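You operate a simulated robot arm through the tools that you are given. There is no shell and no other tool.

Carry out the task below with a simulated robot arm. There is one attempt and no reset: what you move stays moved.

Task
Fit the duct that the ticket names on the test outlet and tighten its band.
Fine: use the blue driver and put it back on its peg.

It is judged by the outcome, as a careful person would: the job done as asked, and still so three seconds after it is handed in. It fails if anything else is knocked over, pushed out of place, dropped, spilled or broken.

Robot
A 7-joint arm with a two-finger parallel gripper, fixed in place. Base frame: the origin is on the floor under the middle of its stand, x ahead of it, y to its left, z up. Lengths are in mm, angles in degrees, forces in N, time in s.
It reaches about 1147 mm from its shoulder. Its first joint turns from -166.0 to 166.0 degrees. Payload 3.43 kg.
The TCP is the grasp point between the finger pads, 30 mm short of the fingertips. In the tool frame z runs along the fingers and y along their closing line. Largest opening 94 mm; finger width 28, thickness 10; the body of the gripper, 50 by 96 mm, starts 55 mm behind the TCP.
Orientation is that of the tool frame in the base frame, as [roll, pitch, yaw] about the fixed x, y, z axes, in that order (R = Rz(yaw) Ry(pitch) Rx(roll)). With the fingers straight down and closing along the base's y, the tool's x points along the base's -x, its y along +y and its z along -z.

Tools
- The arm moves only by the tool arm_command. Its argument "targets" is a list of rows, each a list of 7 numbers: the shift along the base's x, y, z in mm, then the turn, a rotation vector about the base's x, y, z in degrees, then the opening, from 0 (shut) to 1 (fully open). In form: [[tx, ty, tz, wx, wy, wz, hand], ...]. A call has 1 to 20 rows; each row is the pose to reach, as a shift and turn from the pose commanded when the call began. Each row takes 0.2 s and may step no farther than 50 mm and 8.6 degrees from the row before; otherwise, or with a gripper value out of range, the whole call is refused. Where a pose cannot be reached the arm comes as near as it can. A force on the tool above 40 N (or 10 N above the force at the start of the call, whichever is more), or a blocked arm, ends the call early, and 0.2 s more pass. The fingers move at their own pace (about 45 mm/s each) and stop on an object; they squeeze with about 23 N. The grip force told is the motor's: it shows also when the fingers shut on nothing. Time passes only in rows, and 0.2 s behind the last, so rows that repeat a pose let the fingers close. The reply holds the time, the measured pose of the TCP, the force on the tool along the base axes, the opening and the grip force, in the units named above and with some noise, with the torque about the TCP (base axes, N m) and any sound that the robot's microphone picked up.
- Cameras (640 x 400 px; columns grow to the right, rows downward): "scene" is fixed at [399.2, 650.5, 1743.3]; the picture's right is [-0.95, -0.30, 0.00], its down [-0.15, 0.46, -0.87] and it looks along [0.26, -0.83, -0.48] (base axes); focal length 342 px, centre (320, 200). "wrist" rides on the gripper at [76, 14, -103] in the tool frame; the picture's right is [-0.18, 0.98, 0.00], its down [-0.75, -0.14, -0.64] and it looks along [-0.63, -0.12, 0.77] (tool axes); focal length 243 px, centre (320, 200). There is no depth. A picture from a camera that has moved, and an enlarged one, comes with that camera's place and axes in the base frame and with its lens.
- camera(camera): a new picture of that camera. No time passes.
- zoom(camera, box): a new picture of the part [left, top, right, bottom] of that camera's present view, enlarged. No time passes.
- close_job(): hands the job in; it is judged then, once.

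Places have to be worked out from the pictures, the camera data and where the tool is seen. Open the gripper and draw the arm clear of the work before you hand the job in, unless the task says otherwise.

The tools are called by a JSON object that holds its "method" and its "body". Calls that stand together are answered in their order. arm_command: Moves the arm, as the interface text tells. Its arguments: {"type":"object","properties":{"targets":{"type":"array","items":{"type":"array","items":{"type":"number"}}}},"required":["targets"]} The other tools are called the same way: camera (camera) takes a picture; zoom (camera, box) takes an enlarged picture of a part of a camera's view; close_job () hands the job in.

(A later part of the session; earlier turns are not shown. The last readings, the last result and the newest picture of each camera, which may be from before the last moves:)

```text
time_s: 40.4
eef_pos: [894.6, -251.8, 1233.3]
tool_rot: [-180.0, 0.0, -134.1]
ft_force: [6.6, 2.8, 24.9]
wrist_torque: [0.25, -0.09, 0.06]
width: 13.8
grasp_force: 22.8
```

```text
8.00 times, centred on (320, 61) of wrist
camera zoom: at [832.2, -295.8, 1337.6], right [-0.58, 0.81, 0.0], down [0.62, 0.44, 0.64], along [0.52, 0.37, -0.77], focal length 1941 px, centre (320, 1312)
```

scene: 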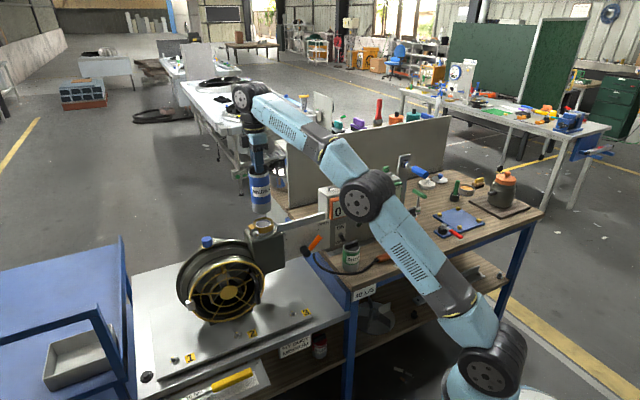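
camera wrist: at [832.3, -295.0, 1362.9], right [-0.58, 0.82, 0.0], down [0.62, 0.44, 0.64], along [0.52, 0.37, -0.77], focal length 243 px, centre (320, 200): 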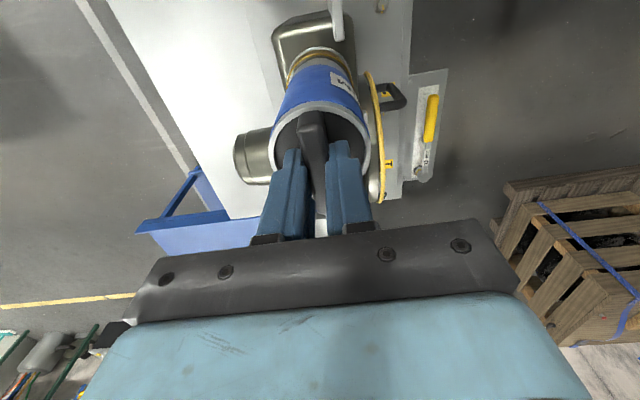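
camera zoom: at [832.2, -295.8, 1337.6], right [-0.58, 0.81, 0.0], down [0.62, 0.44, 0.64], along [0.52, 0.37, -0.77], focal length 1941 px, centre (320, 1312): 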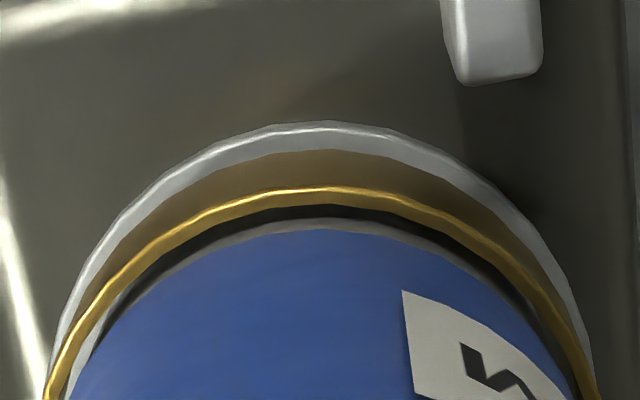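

The depth (about 30 mm of insertion) matches seating on the flange, and the contact torque is now centred. I'll ease the load, open the fingers and withdraw upward.

{"method": "arm_command", "body": {"targets": [[0.3, 0.1, 1, 0, 0, 0, 0], [0.3, 0.1, 2, 0, 0, 0, 0], [0.3, 0.1, 2, 0, 0, 0, 0.5], [0.3, 0.1, 2, 0, 0, 0, 0.5], [0.3, 0.1, 2, 0, 0, 0, 0.5], [0.3, 0.1, 2, 0, 0, 0, 0.5]]}}

{"method": "zoom", "body": {"camera": "scene", "box": [236, 180, 300, 240]}}

{"method": "camera", "body": {"camera": "wrist"}}

```text
time_s: 41.8
eef_pos: [894.7, -251.7, 1235.7]
tool_rot: [179.8, 0.0, -134.1]
ft_force: [-1.1, 1.0, 0.3]
wrist_torque: [0.0, 0.02, 0.02]
width: 46.9
grasp_force: 0.0
```

```text
6.67 times, centred on (268, 210) of scene
camera zoom: at [399.2, 650.5, 1743.3], right [-0.95, -0.3, 0.0], down [-0.15, 0.46, -0.87], along [0.26, -0.83, -0.48], focal length 2277 px, centre (667, 133)
```

zoom: 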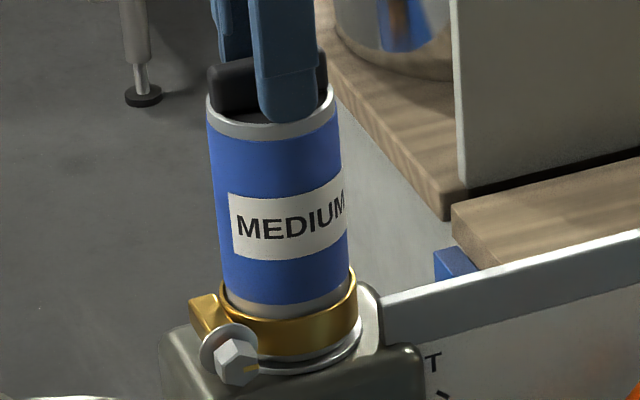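

```text
taken
camera wrist: at [833.0, -296.5, 1338.4], right [-0.58, 0.82, 0.0], down [0.63, 0.44, 0.64], along [0.52, 0.37, -0.77], focal length 243 px, centre (320, 200)
```

wrist: 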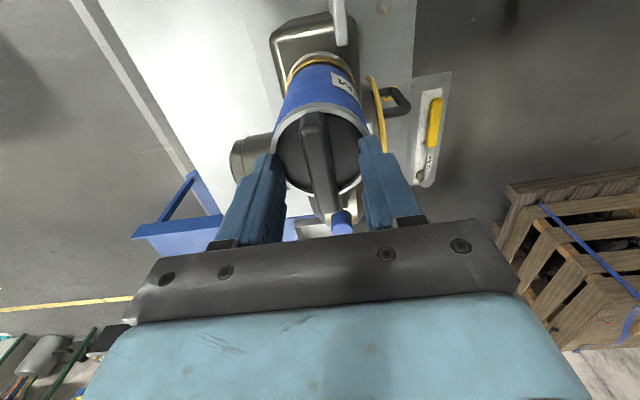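

The duct stands seated and upright on the outlet and the fingers are free. I'll rise straight up and travel back, high, toward the driver.

{"method": "arm_command", "body": {"targets": [[0, 0, 20, 0, 0, 0, 0.5], [0, 0, 60, 0, 0, 0, 0.5], [0, 0, 105, 0, 0, 0, 0.6], [0, 0, 150, 0, 0, 0, 0.8], [-10, -6, 170, 0, 0, -0.3, 1], [-50, -32, 170, 0, 0, -1, 1], [-90, -58, 170, 0, 0, -1, 1], [-130, -84, 170, 0, 0, -1, 1], [-170, -110, 170, 0, 0, -1, 1], [-210, -136, 170, 0, 0, -1, 1], [-250, -162, 170, 0, 0, -1, 1], [-290, -188, 170, 0, 0, -1, 1], [-330, -214, 170, 0, 0, -1, 1], [-370, -240, 170, 0, 0, -1, 1], [-410, -266, 170, 0, 0, -1, 1], [-450, -292, 170, 0, 0, -1, 1], [-490, -318, 170, 0, 0, -1, 1], [-530, -344, 170, 0, 0, -1, 1], [-560, -366, 170, 0, 0, -1, 1]]}}

{"method": "camera", "body": {"camera": "wrist"}}

{"method": "camera", "body": {"camera": "scene"}}

```text
time_s: 45.8
eef_pos: [332.9, -615.3, 1405.5]
tool_rot: [180.0, 0.0, -134.9]
ft_force: [1.1, 0.4, -1.0]
wrist_torque: [-0.04, 0.01, -0.02]
width: 94.1
grasp_force: 0.1
out of reach, approached as far as the arm can: row 3, 4, 5, 6, 7
```

```text
taken
camera wrist: at [270.7, -659.5, 1508.7], right [-0.57, 0.82, 0.0], down [0.63, 0.43, 0.64], along [0.53, 0.36, -0.77], focal length 243 px, centre (320, 200)
```

wrist: 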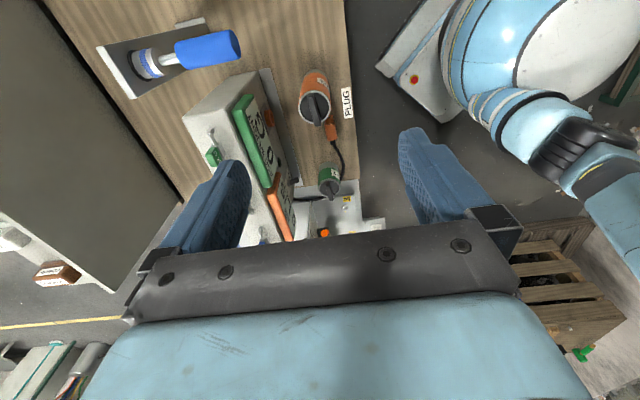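

```text
taken
```

scene: 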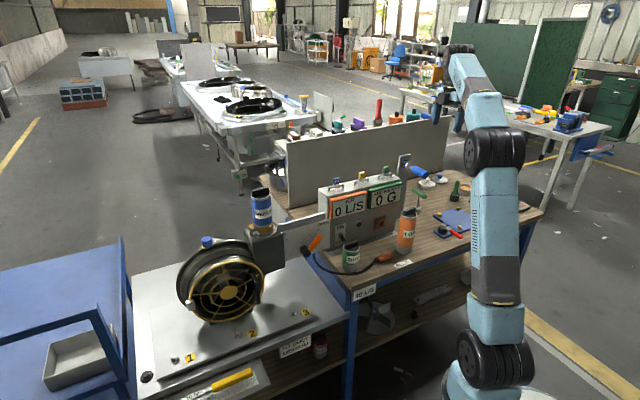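

The duct remains standing on the outlet. I'll zoom in on the driver from this new viewpoint to refine its position.

{"method": "zoom", "body": {"camera": "wrist", "box": [90, 10, 250, 110]}}

{"method": "zoom", "body": {"camera": "scene", "box": [390, 148, 438, 178]}}

{"method": "zoom", "body": {"camera": "scene", "box": [236, 180, 300, 240]}}

```text
4.00 times, centred on (170, 60) of wrist
camera zoom: at [270.7, -659.5, 1508.7], right [-0.57, 0.82, 0.0], down [0.63, 0.43, 0.64], along [0.53, 0.36, -0.77], focal length 970 px, centre (920, 760)
```

zoom: 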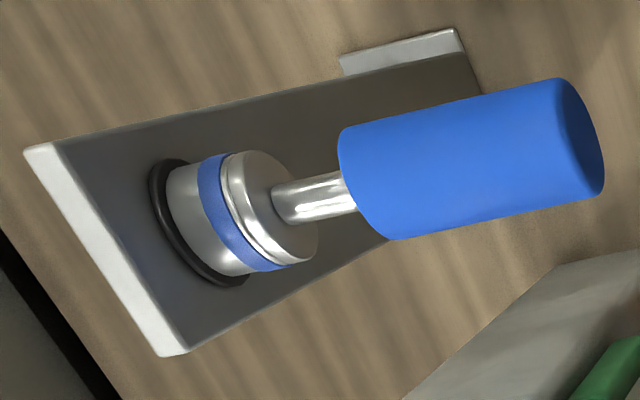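

```text
13.33 times, centred on (414, 163) of scene
camera zoom: at [399.2, 650.5, 1743.3], right [-0.95, -0.3, 0.0], down [-0.15, 0.46, -0.87], along [0.26, -0.83, -0.48], focal length 4554 px, centre (-933, 693)
```

zoom: 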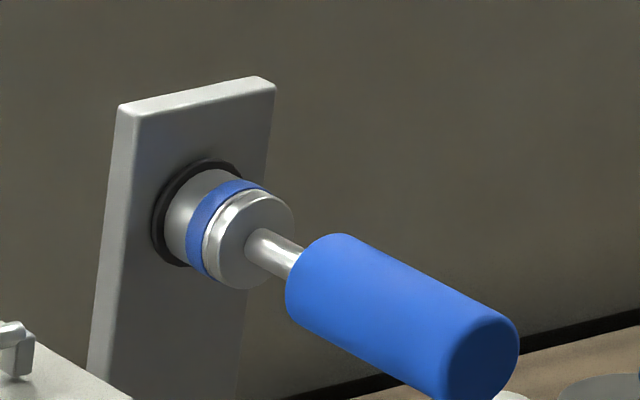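

```text
6.67 times, centred on (268, 210) of scene
camera zoom: at [399.2, 650.5, 1743.3], right [-0.95, -0.3, 0.0], down [-0.15, 0.46, -0.87], along [0.26, -0.83, -0.48], focal length 2277 px, centre (667, 133)
```

zoom: 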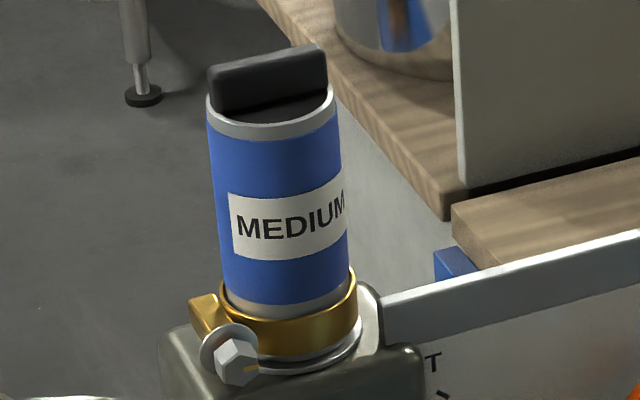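

The new triangulation leaves the driver's height uncertain (1131–1156), so I'll turn the gripper horizontal at this height, pointing along (0.7,-0.7,0) at the driver, and then look again.

{"method": "arm_command", "body": {"targets": [[0, 0, 0, -5.785, -5.785, 0, 1], [0, 0, 0, -11.57, -11.57, 0, 1], [0, 0, 0, -17.356, -17.356, 0, 1], [0, 0, 0, -23.14, -23.14, 0, 1], [0, 0, 0, -28.93, -28.93, 0, 1], [0, 0, 0, -34.71, -34.71, 0, 1], [0, 0, 0, -40.5, -40.5, 0, 1], [0, 0, 0, -46.28, -46.28, 0, 1], [0, 0, 0, -52.07, -52.07, 0, 1], [0, 0, 0, -57.85, -57.85, 0, 1], [0, 0, 0, -63.64, -63.64, 0, 1], [0, 0, 0, -63.64, -63.64, 0, 1]]}}

{"method": "camera", "body": {"camera": "wrist"}}

{"method": "camera", "body": {"camera": "scene"}}

```text
time_s: 48.6
eef_pos: [-21.3, -616.8, 1405.9]
tool_rot: [-90.3, -0.6, -167.6]
ft_force: [-0.4, -1.1, -0.1]
wrist_torque: [0.0, -0.01, 0.08]
width: 94.3
grasp_force: 0.0
out of reach, approached as far as the arm can: row 9, 10
stopped in row 12: the arm was blocked; the commanded pose is now the measured one
```

```text
taken
camera wrist: at [-115.6, -532.1, 1393.9], right [0.17, 0.04, -0.99], down [0.6, 0.79, 0.14], along [0.78, -0.61, 0.11], focal length 243 px, centre (320, 200)
```

wrist: 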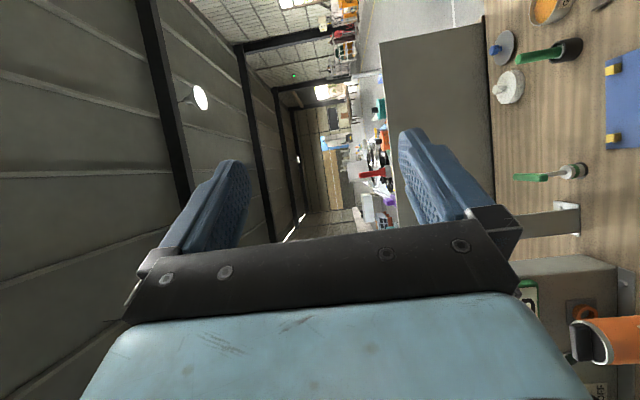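

```text
taken
```

scene: 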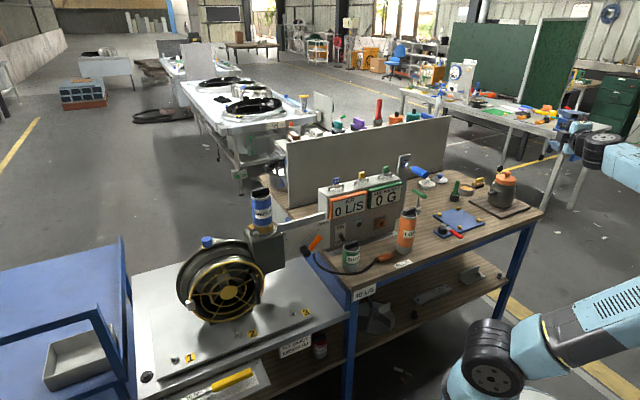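

The arm ran into its own limits during that turn and swung to x≈-21, without touching anything. I'll move step by step back toward +x, keeping this orientation, to recover a good posture.

{"method": "arm_command", "body": {"targets": [[40, 0, 0, 0, 0, 0, 1], [80, 0, 0, 0, 0, 0, 1], [120, 0, 0, 0, 0, 0, 1], [160, 0, 0, 0, 0, 0, 1]]}}

{"method": "camera", "body": {"camera": "scene"}}

```text
time_s: 49.6
eef_pos: [138.3, -616.6, 1405.0]
tool_rot: [-90.4, -0.6, -167.5]
ft_force: [-1.3, -0.3, 0.0]
wrist_torque: [0.0, -0.01, 0.1]
width: 93.9
grasp_force: 0.0
```

```text
taken
```

scene: 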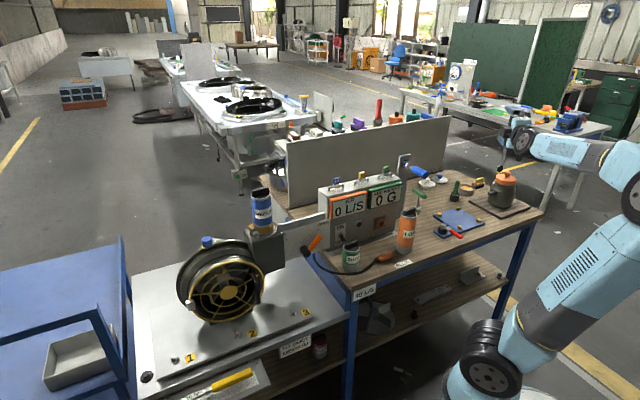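

That works. I'll continue toward x≈330.

{"method": "arm_command", "body": {"targets": [[40, 0, 0, 0, 0, 0, 1], [80, 0, 0, 0, 0, 0, 1], [120, 0, 0, 0, 0, 0, 1], [160, 0, 0, 0, 0, 0, 1], [195, 0, 0, 0, 0, 0, 1]]}}

{"method": "camera", "body": {"camera": "scene"}}

```text
time_s: 50.8
eef_pos: [334.2, -613.8, 1406.9]
tool_rot: [-90.3, -0.7, -167.5]
ft_force: [-0.9, -0.4, 0.4]
wrist_torque: [0.02, -0.03, 0.05]
width: 93.9
grasp_force: 0.0
```

```text
taken
```

scene: 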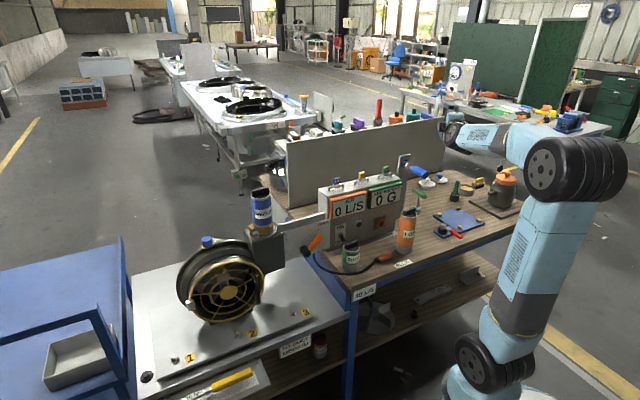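

The posture is sound now. I'll yaw about the vertical by +32.5° so the tool points along (0.707,-0.707,0).

{"method": "arm_command", "body": {"targets": [[0, 0, 0, 0, -0.2, 8.1, 1], [0, 0, 0, 0, -0.4, 16.2, 1], [0, 0, 0, 0, -0.6, 24.3, 1], [0, 0, 0, 0, -0.7, 32.5, 1]]}}

{"method": "camera", "body": {"camera": "scene"}}

{"method": "camera", "body": {"camera": "wrist"}}

```text
time_s: 51.8
eef_pos: [336.0, -614.9, 1406.0]
tool_rot: [-89.9, -0.1, -134.7]
ft_force: [0.2, 0.0, 0.5]
wrist_torque: [0.03, 0.03, -0.03]
width: 94.0
grasp_force: 0.1
```

```text
taken
```

scene: 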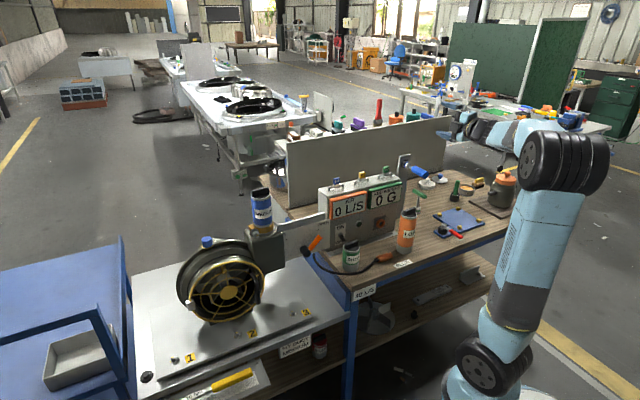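

```text
taken
camera wrist: at [210.6, -596.4, 1393.2], right [0.13, 0.13, -0.98], down [0.08, 0.99, 0.14], along [0.99, -0.09, 0.12], focal length 243 px, centre (320, 200)
```

wrist: 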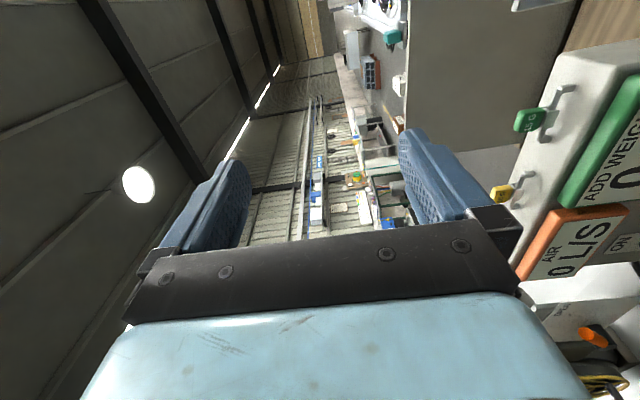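

The tool is now horizontal and aimed along (0.707,-0.707,0). I'll descend to the driver's height, about 90 mm in front of its handle.

{"method": "arm_command", "body": {"targets": [[-5.3, -7.2, -41.7, 0, 0, 0, 1], [-10.7, -14.3, -83.3, 0, 0, 0, 1], [-16, -21.5, -125, 0, 0, 0, 1], [-21.3, -28.7, -166.7, 0, 0, 0, 1], [-26.7, -35.8, -208.3, 0, 0, 0, 1], [-32, -43, -255, 0, 0, 0, 1]]}}

{"method": "camera", "body": {"camera": "wrist"}}

{"method": "camera", "body": {"camera": "scene"}}

```text
time_s: 53.2
eef_pos: [302.1, -660.2, 1151.3]
tool_rot: [-90.0, -0.1, -135.0]
ft_force: [0.7, -0.1, 0.2]
wrist_torque: [-0.01, 0.03, -0.04]
width: 94.1
grasp_force: 0.1
```

```text
taken
camera wrist: at [178.0, -641.6, 1137.5], right [0.13, 0.13, -0.98], down [0.08, 0.99, 0.14], along [0.99, -0.1, 0.12], focal length 243 px, centre (320, 200)
```

wrist: 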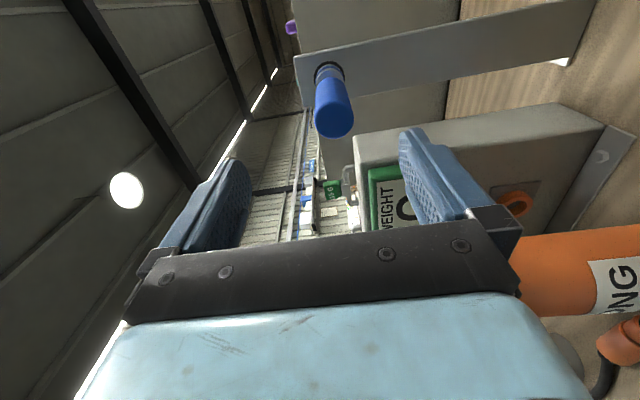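

```text
taken
```

scene: 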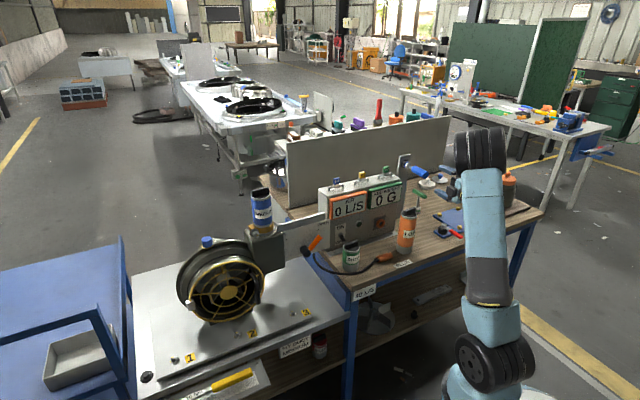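

The driver is in clear view ahead. I'll zoom in to place its axis.

{"method": "zoom", "body": {"camera": "wrist", "box": [280, 40, 392, 150]}}

{"method": "zoom", "body": {"camera": "scene", "box": [390, 150, 470, 200]}}

```text
3.64 times, centred on (336, 95) of wrist
camera zoom: at [178.0, -641.6, 1137.5], right [0.13, 0.13, -0.98], down [0.08, 0.99, 0.14], along [0.99, -0.1, 0.12], focal length 882 px, centre (262, 582)
```

zoom: 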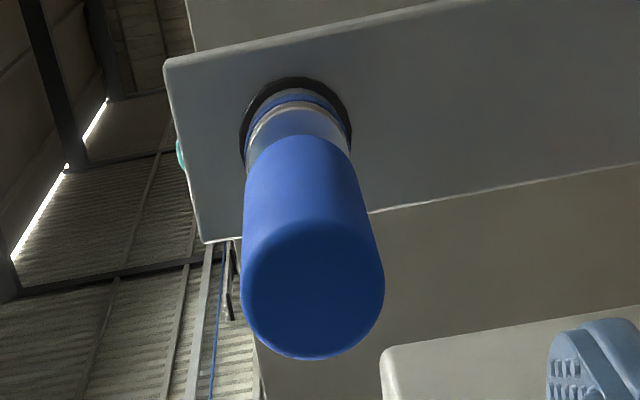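

```text
8.00 times, centred on (430, 175) of scene
camera zoom: at [399.2, 650.5, 1743.3], right [-0.95, -0.3, 0.0], down [-0.15, 0.46, -0.87], along [0.26, -0.83, -0.48], focal length 2732 px, centre (-560, 400)
```

zoom: 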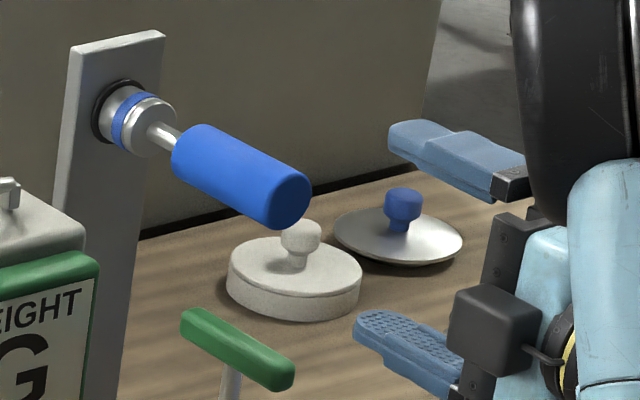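

The handle end is near n≈-252, w≈-769, z≈1140, so I'm about 11 mm too high. I'll lower 11 mm, advance 40 mm along the axis and re-check.

{"method": "arm_command", "body": {"targets": [[0.3, 0.3, -11, 0, 0, 0, 1], [14.4, -13.8, -11, 0, 0, 0, 1], [28.6, -28, -11, 0, 0, 0, 1]]}}

{"method": "camera", "body": {"camera": "wrist"}}

{"method": "zoom", "body": {"camera": "scene", "box": [390, 150, 470, 200]}}

```text
time_s: 54.0
eef_pos: [333.4, -689.0, 1138.9]
tool_rot: [-90.0, -0.1, -135.0]
ft_force: [-0.3, -0.4, -0.3]
wrist_torque: [-0.03, 0.04, 0.02]
width: 94.1
grasp_force: 0.1
```

```text
taken
camera wrist: at [207.4, -669.5, 1126.1], right [0.13, 0.13, -0.98], down [0.08, 0.99, 0.14], along [0.99, -0.1, 0.12], focal length 243 px, centre (320, 200)
```

wrist: 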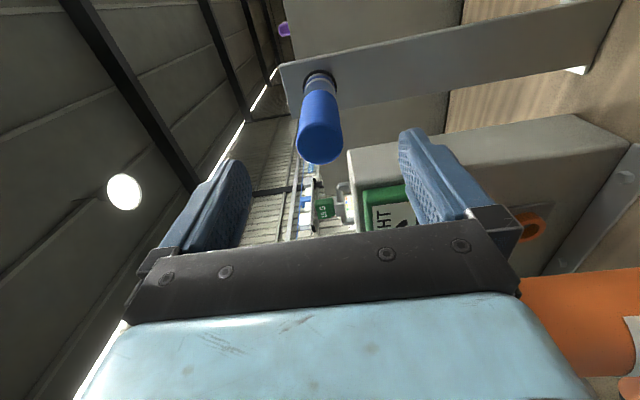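

```text
8.00 times, centred on (430, 175) of scene
camera zoom: at [399.2, 650.5, 1743.3], right [-0.95, -0.3, 0.0], down [-0.15, 0.46, -0.87], along [0.26, -0.83, -0.48], focal length 2732 px, centre (-560, 400)
```

zoom: 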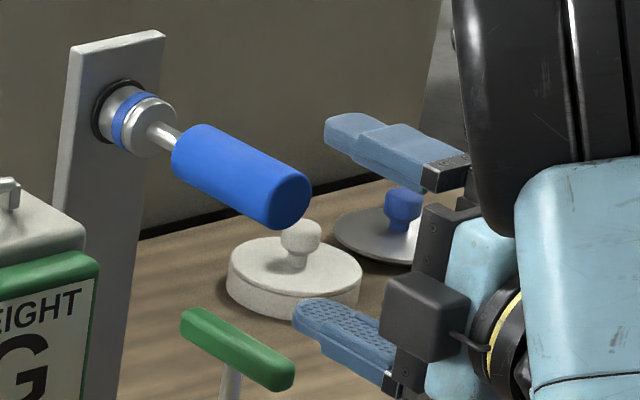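

The fingers bracket the handle's line. I'll check the alignment once more with zoom.

{"method": "zoom", "body": {"camera": "wrist", "box": [264, 60, 376, 170]}}

```text
3.64 times, centred on (320, 115) of wrist
camera zoom: at [207.4, -669.5, 1126.1], right [0.13, 0.13, -0.98], down [0.08, 0.99, 0.14], along [0.99, -0.1, 0.12], focal length 882 px, centre (320, 509)
```

zoom: 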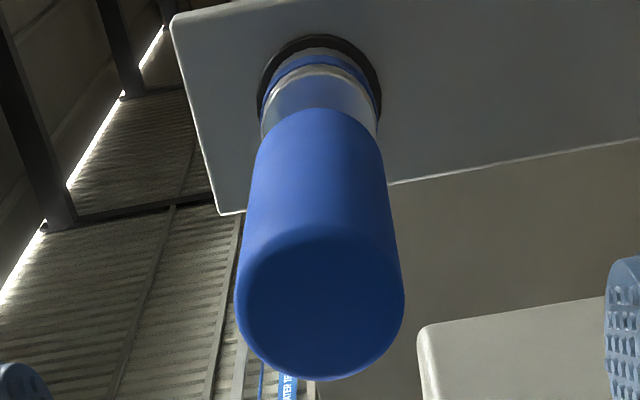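

The driver's axis lies on the tool axis (column 320), with the handle end about 48 mm ahead. I'll advance 78 mm so the fingers straddle the handle.

{"method": "arm_command", "body": {"targets": [[14, -14, 0, 0, 0, 0, 1], [28, -28, 0, 0, 0, 0, 1], [42, -42, 0, 0, 0, 0, 1], [55, -55, 0, 0, 0, 0, 1]]}}

{"method": "camera", "body": {"camera": "wrist"}}

{"method": "zoom", "body": {"camera": "scene", "box": [390, 150, 470, 200]}}

```text
time_s: 55.0
eef_pos: [386.6, -742.9, 1140.2]
tool_rot: [-90.1, -0.1, -135.1]
ft_force: [-0.7, -0.1, 0.3]
wrist_torque: [-0.02, 0.03, 0.02]
width: 94.1
grasp_force: 0.1
```

```text
taken
camera wrist: at [262.6, -723.9, 1127.0], right [0.13, 0.13, -0.98], down [0.08, 0.99, 0.14], along [0.99, -0.1, 0.12], focal length 243 px, centre (320, 200)
```

wrist: 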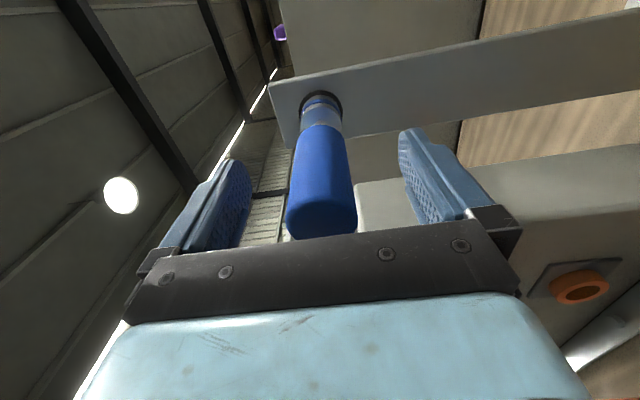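

```text
8.00 times, centred on (430, 175) of scene
camera zoom: at [399.2, 650.5, 1743.3], right [-0.95, -0.3, 0.0], down [-0.15, 0.46, -0.87], along [0.26, -0.83, -0.48], focal length 2732 px, centre (-560, 400)
```

zoom: 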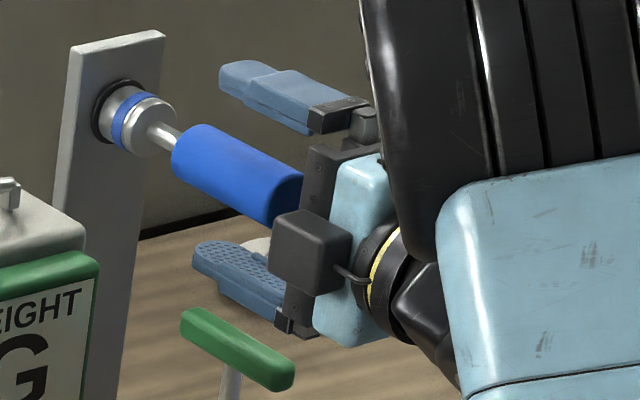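

The fingers straddle the handle squarely. I'll close on it.

{"method": "arm_command", "body": {"targets": [[0, 0, 0, 0, 0, 0, 0], [0, 0, 0, 0, 0, 0, 0], [0, 0, 0, 0, 0, 0, 0], [0, 0, 0, 0, 0, 0, 0], [0, 0, 0, 0, 0, 0, 0]]}}

{"method": "camera", "body": {"camera": "wrist"}}

{"method": "zoom", "body": {"camera": "scene", "box": [390, 150, 470, 200]}}

```text
time_s: 56.2
eef_pos: [387.8, -742.7, 1139.1]
tool_rot: [-89.9, -0.1, -135.0]
ft_force: [-0.4, 1.6, -0.5]
wrist_torque: [0.01, 0.05, 0.03]
width: 31.6
grasp_force: 22.6
```

```text
taken
camera wrist: at [262.6, -723.8, 1126.7], right [0.13, 0.13, -0.98], down [0.08, 0.99, 0.14], along [0.99, -0.1, 0.12], focal length 243 px, centre (320, 200)
```

wrist: 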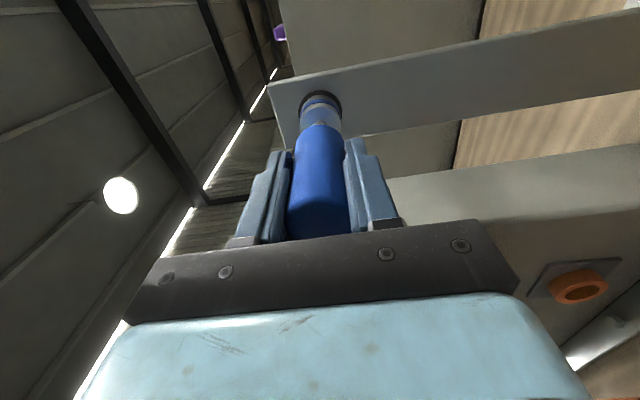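

```text
8.00 times, centred on (430, 175) of scene
camera zoom: at [399.2, 650.5, 1743.3], right [-0.95, -0.3, 0.0], down [-0.15, 0.46, -0.87], along [0.26, -0.83, -0.48], focal length 2732 px, centre (-560, 400)
```

zoom: 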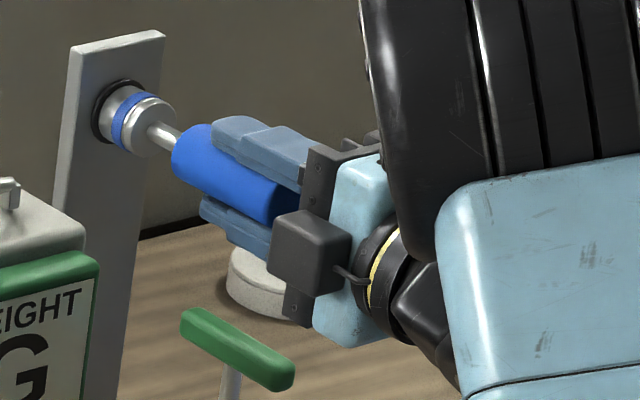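

The driver is gripped (31.6 mm, 22.6 N). I'll pull it straight out along its axis.

{"method": "arm_command", "body": {"targets": [[-3, 3, 0, 0, 0, 0, 0], [-8, 8, 0, 0, 0, 0, 0], [-16, 16, 0, 0, 0, 0, 0], [-26, 26, 0, 0, 0, 0, 0]]}}

{"method": "zoom", "body": {"camera": "scene", "box": [390, 150, 470, 200]}}

{"method": "zoom", "body": {"camera": "wrist", "box": [240, 60, 400, 160]}}

```text
time_s: 57.2
eef_pos: [360.4, -715.3, 1140.1]
tool_rot: [-90.2, -0.1, -134.9]
ft_force: [0.6, 0.5, 0.0]
wrist_torque: [0.01, 0.01, -0.03]
width: 31.5
grasp_force: 22.3
```

```text
8.00 times, centred on (430, 175) of scene
camera zoom: at [399.2, 650.5, 1743.3], right [-0.95, -0.3, 0.0], down [-0.15, 0.46, -0.87], along [0.26, -0.83, -0.48], focal length 2732 px, centre (-560, 400)
```

zoom: 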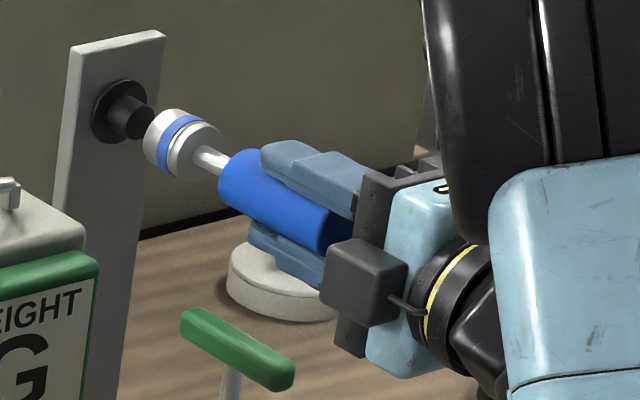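

```text
4.00 times, centred on (320, 110) of wrist
camera zoom: at [235.9, -697.6, 1126.8], right [0.13, 0.13, -0.98], down [0.08, 0.99, 0.14], along [0.99, -0.1, 0.12], focal length 970 px, centre (320, 560)
```

zoom: 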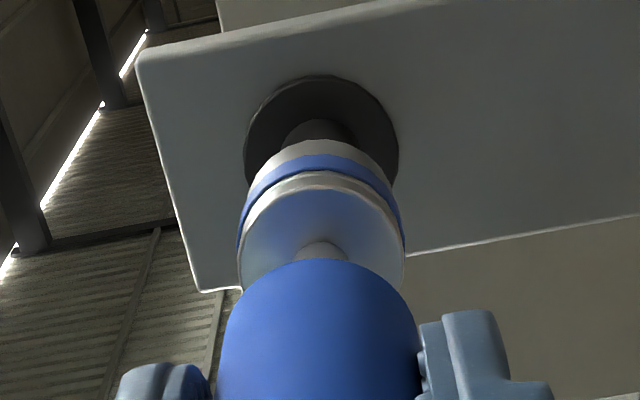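

The driver is free of its peg, which is a round black pin. I'll back off, rise 60 mm and carry it partway toward the outlet, holding the orientation.

{"method": "arm_command", "body": {"targets": [[-24.7, 24.7, 10, 0, 0, 0, 0], [-49.5, 49.5, 30, 0, 0, 0, 0], [-74.2, 74.2, 60, 0, 0, 0, 0], [-46, 110, 60, 0, 0, 0, 0], [-15, 142, 60, 0, 0, 0, 0], [16, 174, 60, 0, 0, 0, 0], [47, 206, 60, 0, 0, 0, 0], [78, 238, 60, 0, 0, 0, 0]]}}

{"method": "camera", "body": {"camera": "scene"}}

```text
time_s: 59.0
eef_pos: [438.9, -477.6, 1199.3]
tool_rot: [-90.1, -0.1, -135.0]
ft_force: [-1.1, -0.5, -1.4]
wrist_torque: [0.05, 0.03, 0.01]
width: 31.2
grasp_force: 22.8
```

```text
taken
```

scene: 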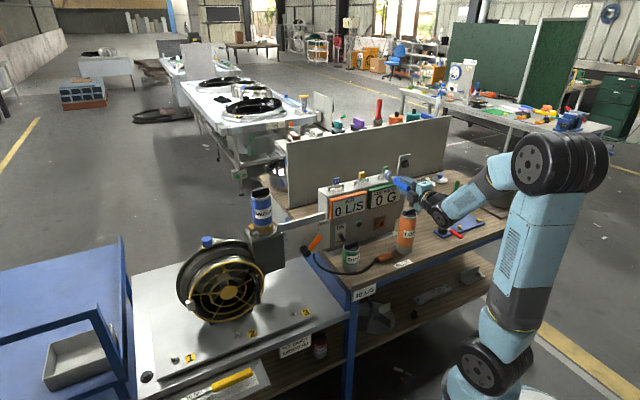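

The motion is clean and the driver is held. I'll continue to a staging point about 40 mm in front of the band screw, still 115 mm above it.

{"method": "arm_command", "body": {"targets": [[28.2, 33.8, 0, 0, 0, 0, 0], [56.3, 67.6, 0, 0, 0, 0, 0], [84.5, 101.4, 0, 0, 0, 0, 0], [112.7, 135.2, 0, 0, 0, 0, 0], [140.8, 169, 0, 0, 0, 0, 0], [169, 202.8, 0, 0, 0, 0, 0], [197.2, 236.5, 0, 0, 0, 0, 0], [225.3, 270.3, 0, 0, 0, 0, 0], [253.5, 304.1, 0, 0, 0, 0, 0], [281.7, 337.9, 0, 0, 0, 0, 0], [309.8, 371.7, 0, 0, 0, 0, 0], [338, 405.5, 0, 0, 0, 0, 0]]}}

{"method": "camera", "body": {"camera": "scene"}}

{"method": "camera", "body": {"camera": "wrist"}}

```text
time_s: 61.6
eef_pos: [775.6, -72.8, 1200.1]
tool_rot: [-89.9, -0.1, -135.0]
ft_force: [-1.1, 0.0, -1.0]
wrist_torque: [0.01, 0.05, 0.06]
width: 31.2
grasp_force: 22.8
```

```text
taken
```

scene: 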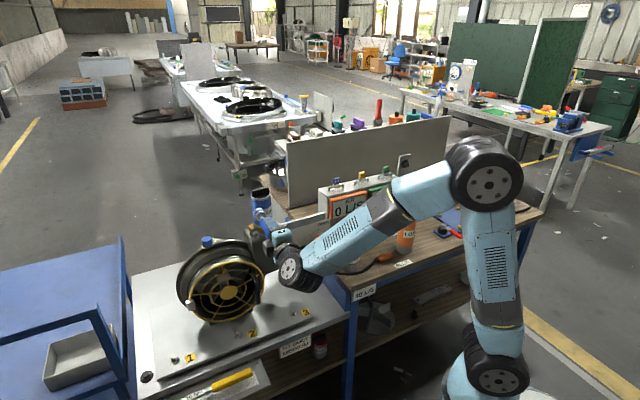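

```text
taken
camera wrist: at [650.1, -54.6, 1186.6], right [0.13, 0.13, -0.98], down [0.08, 0.99, 0.14], along [0.99, -0.1, 0.12], focal length 243 px, centre (320, 200)
```

wrist: 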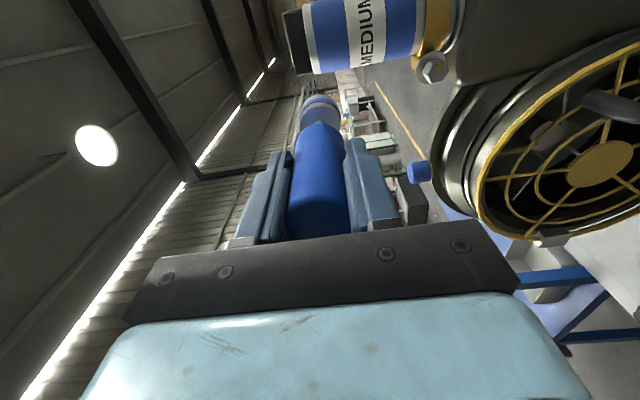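

The hex screw and the socket are both in the wrist view. I'll zoom in to measure the screw precisely.

{"method": "zoom", "body": {"camera": "wrist", "box": [400, 45, 464, 85]}}

{"method": "zoom", "body": {"camera": "wrist", "box": [280, 80, 360, 130]}}

{"method": "zoom", "body": {"camera": "scene", "box": [236, 190, 316, 240]}}

```text
10.00 times, centred on (432, 65) of wrist
camera zoom: at [650.1, -54.6, 1186.6], right [0.13, 0.13, -0.98], down [0.08, 0.99, 0.14], along [0.99, -0.1, 0.12], focal length 2426 px, centre (-800, 1550)
```

zoom: 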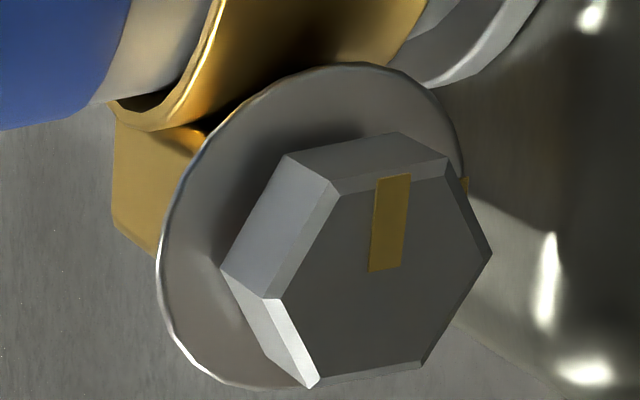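

```text
8.00 times, centred on (320, 105) of wrist
camera zoom: at [650.1, -54.6, 1186.6], right [0.13, 0.13, -0.98], down [0.08, 0.99, 0.14], along [0.99, -0.1, 0.12], focal length 1941 px, centre (320, 960)
```

zoom: 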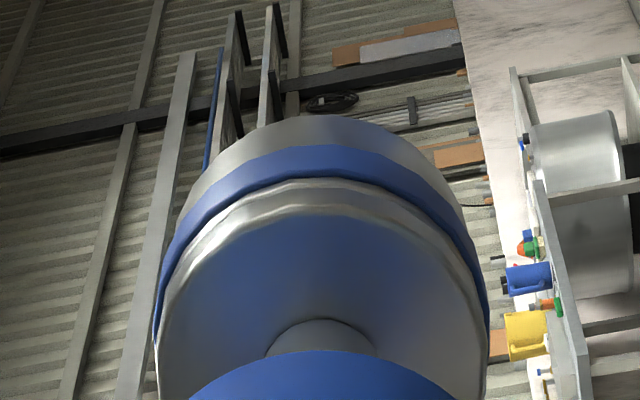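

```text
8.00 times, centred on (276, 215) of scene
camera zoom: at [399.2, 650.5, 1743.3], right [-0.95, -0.3, 0.0], down [-0.15, 0.46, -0.87], along [0.26, -0.83, -0.48], focal length 2732 px, centre (672, 80)
```

zoom: 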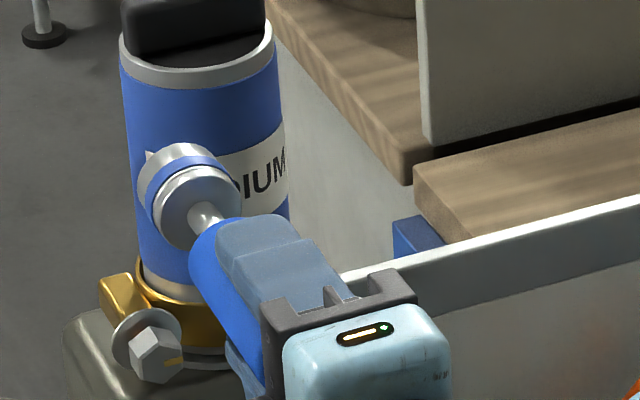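

The hex end-face centre is near n≈497, z≈1085, w≈-758, with corners up and down and the yellow mark pointing toward -n. I'll lower 75 mm for a second, closer measurement.

{"method": "arm_command", "body": {"targets": [[0, 0, -40, 0, 0, 0, 0], [0, 0, -75, 0, 0, 0, 0], [0, 0, -75, 0, 0, 0, 0]]}}

{"method": "camera", "body": {"camera": "wrist"}}

{"method": "zoom", "body": {"camera": "wrist", "box": [320, 50, 400, 100]}}

{"method": "zoom", "body": {"camera": "scene", "box": [236, 200, 300, 240]}}

```text
time_s: 62.4
eef_pos: [775.6, -74.5, 1125.4]
tool_rot: [-90.0, -0.2, -135.0]
ft_force: [-0.1, -0.3, -1.3]
wrist_torque: [0.03, 0.02, 0.0]
width: 31.5
grasp_force: 22.5
```

```text
taken
camera wrist: at [650.3, -54.7, 1112.2], right [0.13, 0.13, -0.98], down [0.08, 0.99, 0.14], along [0.99, -0.1, 0.12], focal length 243 px, centre (320, 200)
```

wrist: 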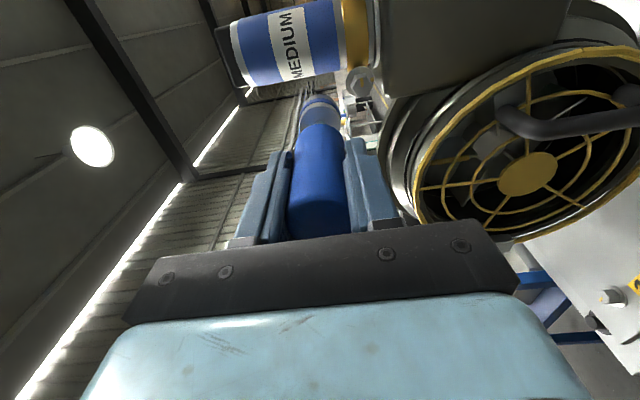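

```text
8.00 times, centred on (360, 75) of wrist
camera zoom: at [650.3, -54.7, 1112.2], right [0.13, 0.13, -0.98], down [0.08, 0.99, 0.14], along [0.99, -0.1, 0.12], focal length 1941 px, centre (0, 1200)
```

zoom: 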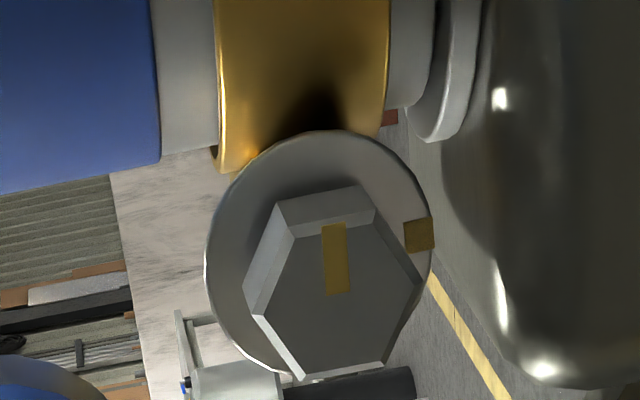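

```text
10.00 times, centred on (268, 220) of scene
camera zoom: at [399.2, 650.5, 1743.3], right [-0.95, -0.3, 0.0], down [-0.15, 0.46, -0.87], along [0.26, -0.83, -0.48], focal length 3415 px, centre (840, 0)
```

zoom: 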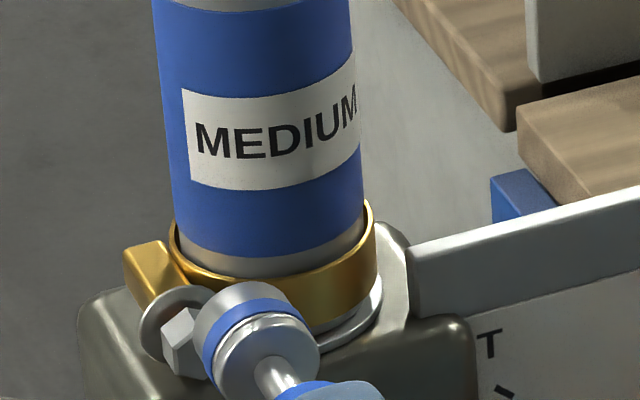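

Two wrist views put the hex centre at n≈498.8, z≈1081.6, w≈-762, and there is a second yellow mark on the washer. I'll align the driver to that axis and advance until the socket is about 12 mm short of the head.

{"method": "arm_command", "body": {"targets": [[1.6, 1.6, -22, 0, 0, 0, 0], [1.6, 1.6, -43.3, 0, 0, 0, 0], [17.5, -14.3, -43.3, 0, 0, 0, 0], [33.4, -30.2, -43.3, 0, 0, 0, 0], [33.4, -30.2, -43.3, 0, 0, 0, 0]]}}

{"method": "zoom", "body": {"camera": "wrist", "box": [264, 50, 376, 120]}}

{"method": "zoom", "body": {"camera": "scene", "box": [236, 205, 300, 245]}}

```text
time_s: 63.6
eef_pos: [810.4, -102.5, 1081.5]
tool_rot: [-90.1, -0.1, -135.0]
ft_force: [0.7, -0.3, -1.2]
wrist_torque: [0.05, -0.02, 0.04]
width: 31.3
grasp_force: 22.5
```

```text
5.71 times, centred on (320, 85) of wrist
camera zoom: at [685.2, -83.9, 1068.7], right [0.13, 0.13, -0.98], down [0.08, 0.99, 0.14], along [0.99, -0.1, 0.12], focal length 1386 px, centre (320, 857)
```

zoom: 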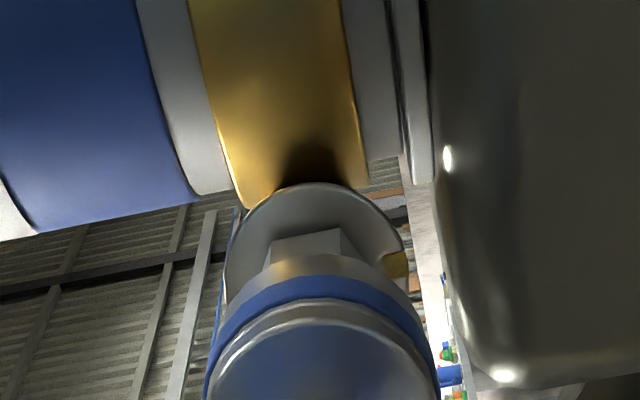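

```text
10.00 times, centred on (268, 225) of scene
camera zoom: at [399.2, 650.5, 1743.3], right [-0.95, -0.3, 0.0], down [-0.15, 0.46, -0.87], along [0.26, -0.83, -0.48], focal length 3415 px, centre (840, -50)
```

zoom: 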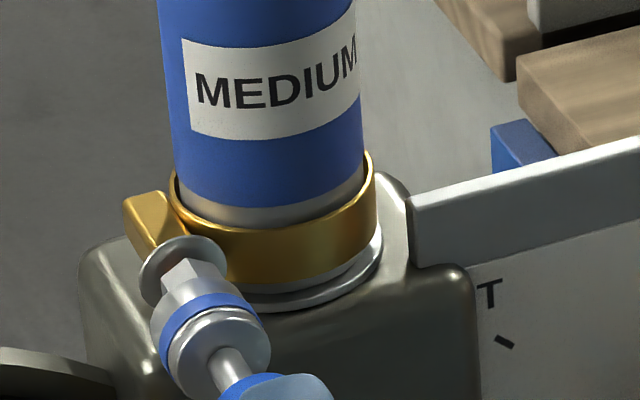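

The socket is just short of the hex. I'll zoom in to check centring in height and across.

{"method": "zoom", "body": {"camera": "wrist", "box": [296, 76, 344, 106]}}

{"method": "zoom", "body": {"camera": "scene", "box": [246, 222, 278, 242]}}

```text
13.33 times, centred on (320, 91) of wrist
camera zoom: at [685.2, -83.9, 1068.7], right [0.13, 0.13, -0.98], down [0.08, 0.99, 0.14], along [0.99, -0.1, 0.12], focal length 3235 px, centre (320, 1653)
```

zoom: 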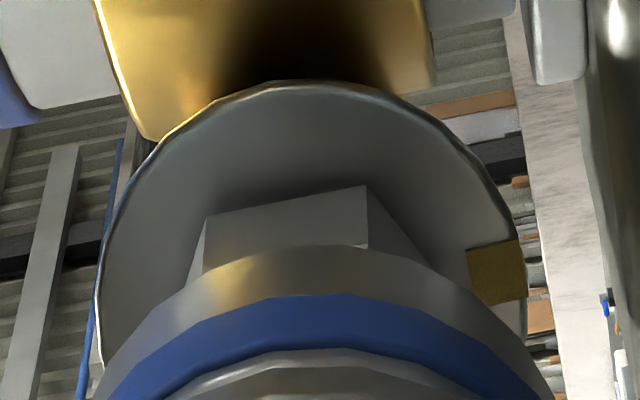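

```text
16.00 times, centred on (262, 232) of scene
camera zoom: at [399.2, 650.5, 1743.3], right [-0.95, -0.3, 0.0], down [-0.15, 0.46, -0.87], along [0.26, -0.83, -0.48], focal length 5464 px, centre (1248, -312)
```

zoom: 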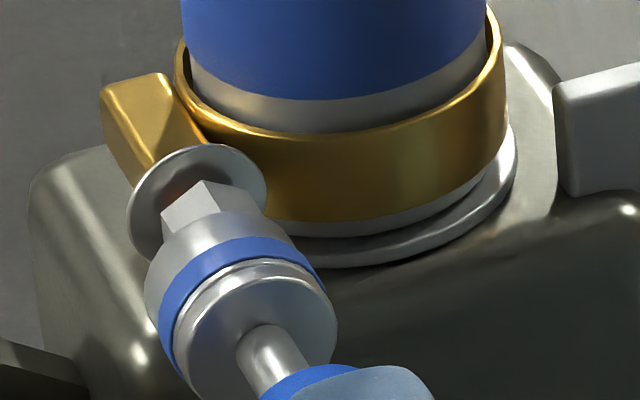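

I want a tighter fix across the axis, so I'll raise 34 mm at this distance, where the hex and the socket tip are both visible side by side.

{"method": "arm_command", "body": {"targets": [[0, 0, 17, 0, 0, 0, 0], [0, 0, 34, 0, 0, 0, 0], [0, 0, 34, 0, 0, 0, 0]]}}

{"method": "zoom", "body": {"camera": "wrist", "box": [290, 66, 386, 126]}}

{"method": "zoom", "body": {"camera": "wrist", "box": [336, 70, 384, 100]}}

{"method": "zoom", "body": {"camera": "scene", "box": [246, 214, 278, 234]}}

```text
time_s: 64.4
eef_pos: [809.6, -102.6, 1115.4]
tool_rot: [-90.0, -0.1, -134.9]
ft_force: [0.6, 0.6, -1.4]
wrist_torque: [0.04, 0.02, 0.0]
width: 31.4
grasp_force: 22.9
```

```text
6.67 times, centred on (338, 96) of wrist
camera zoom: at [684.9, -83.3, 1101.8], right [0.13, 0.13, -0.98], down [0.08, 0.99, 0.14], along [0.99, -0.1, 0.12], focal length 1618 px, centre (200, 893)
```

zoom: 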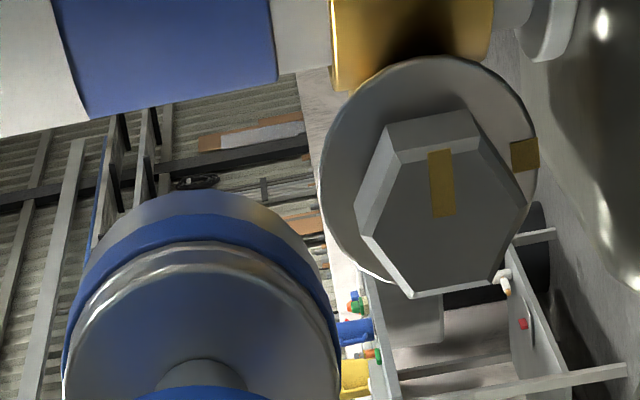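

```text
13.33 times, centred on (360, 85) of wrist
camera zoom: at [684.9, -83.3, 1101.8], right [0.13, 0.13, -0.98], down [0.08, 0.99, 0.14], along [0.99, -0.1, 0.12], focal length 3235 px, centre (-213, 1733)
```

zoom: 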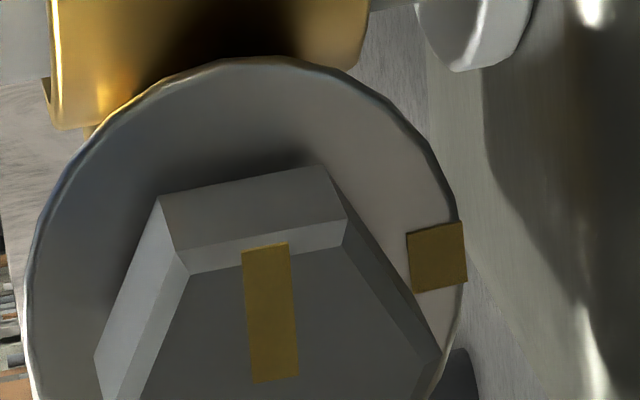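

```text
16.00 times, centred on (262, 224) of scene
camera zoom: at [399.2, 650.5, 1743.3], right [-0.95, -0.3, 0.0], down [-0.15, 0.46, -0.87], along [0.26, -0.83, -0.48], focal length 5464 px, centre (1248, -184)
```

zoom: 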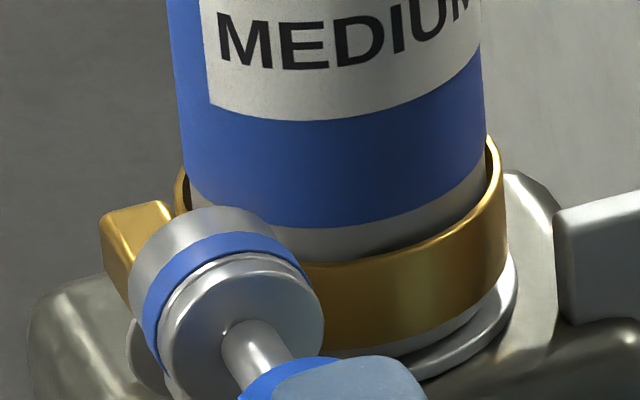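

I'll go back down to axis height and retract, so the scene camera can see both the whole hex and the driver's axis line in one picture.

{"method": "arm_command", "body": {"targets": [[-16, 16, 0, 0, 0, 0, 0], [-32, 32, 0, 0, 0, 0, 0], [-32, 32, -17, 0, 0, 0, 0], [-32, 32, -33.3, 0, 0, 0, 0], [-32, 32, -33.3, 0, 0, 0, 0]]}}

{"method": "zoom", "body": {"camera": "scene", "box": [244, 222, 292, 252]}}

{"method": "zoom", "body": {"camera": "scene", "box": [246, 224, 278, 244]}}

{"method": "zoom", "body": {"camera": "scene", "box": [258, 234, 290, 254]}}

```text
time_s: 65.6
eef_pos: [779.1, -70.3, 1080.0]
tool_rot: [-90.0, -0.1, -135.0]
ft_force: [-0.2, -0.7, -1.0]
wrist_torque: [0.01, 0.03, 0.0]
width: 31.5
grasp_force: 23.3
```

```text
13.33 times, centred on (268, 237) of scene
camera zoom: at [399.2, 650.5, 1743.3], right [-0.95, -0.3, 0.0], down [-0.15, 0.46, -0.87], along [0.26, -0.83, -0.48], focal length 4554 px, centre (1013, -293)
```

zoom: 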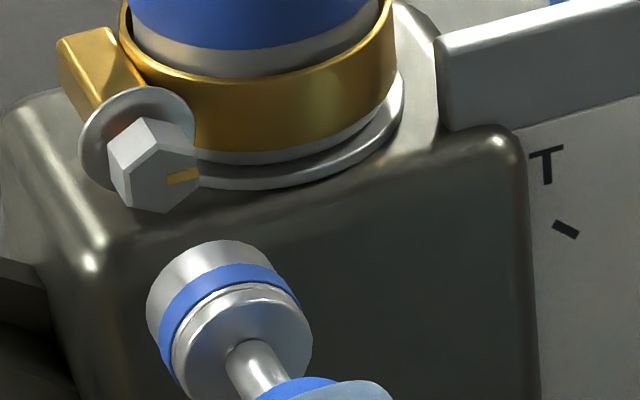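

```text
16.00 times, centred on (262, 234) of scene
camera zoom: at [399.2, 650.5, 1743.3], right [-0.95, -0.3, 0.0], down [-0.15, 0.46, -0.87], along [0.26, -0.83, -0.48], focal length 5464 px, centre (1248, -344)
```

zoom: 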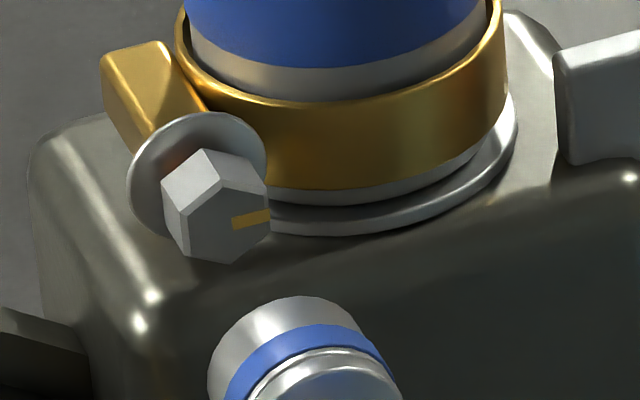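

```text
16.00 times, centred on (274, 244) of scene
camera zoom: at [399.2, 650.5, 1743.3], right [-0.95, -0.3, 0.0], down [-0.15, 0.46, -0.87], along [0.26, -0.83, -0.48], focal length 5464 px, centre (1056, -504)
```

zoom: 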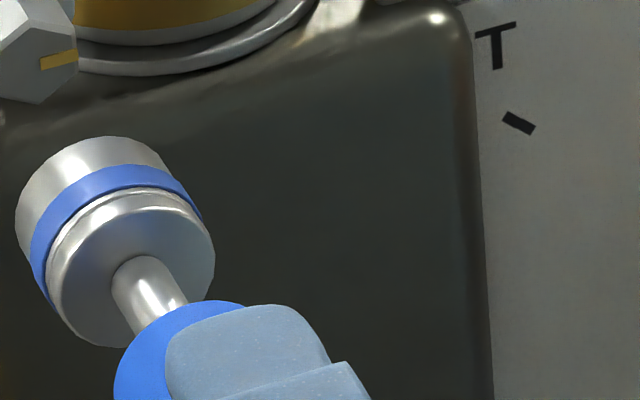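

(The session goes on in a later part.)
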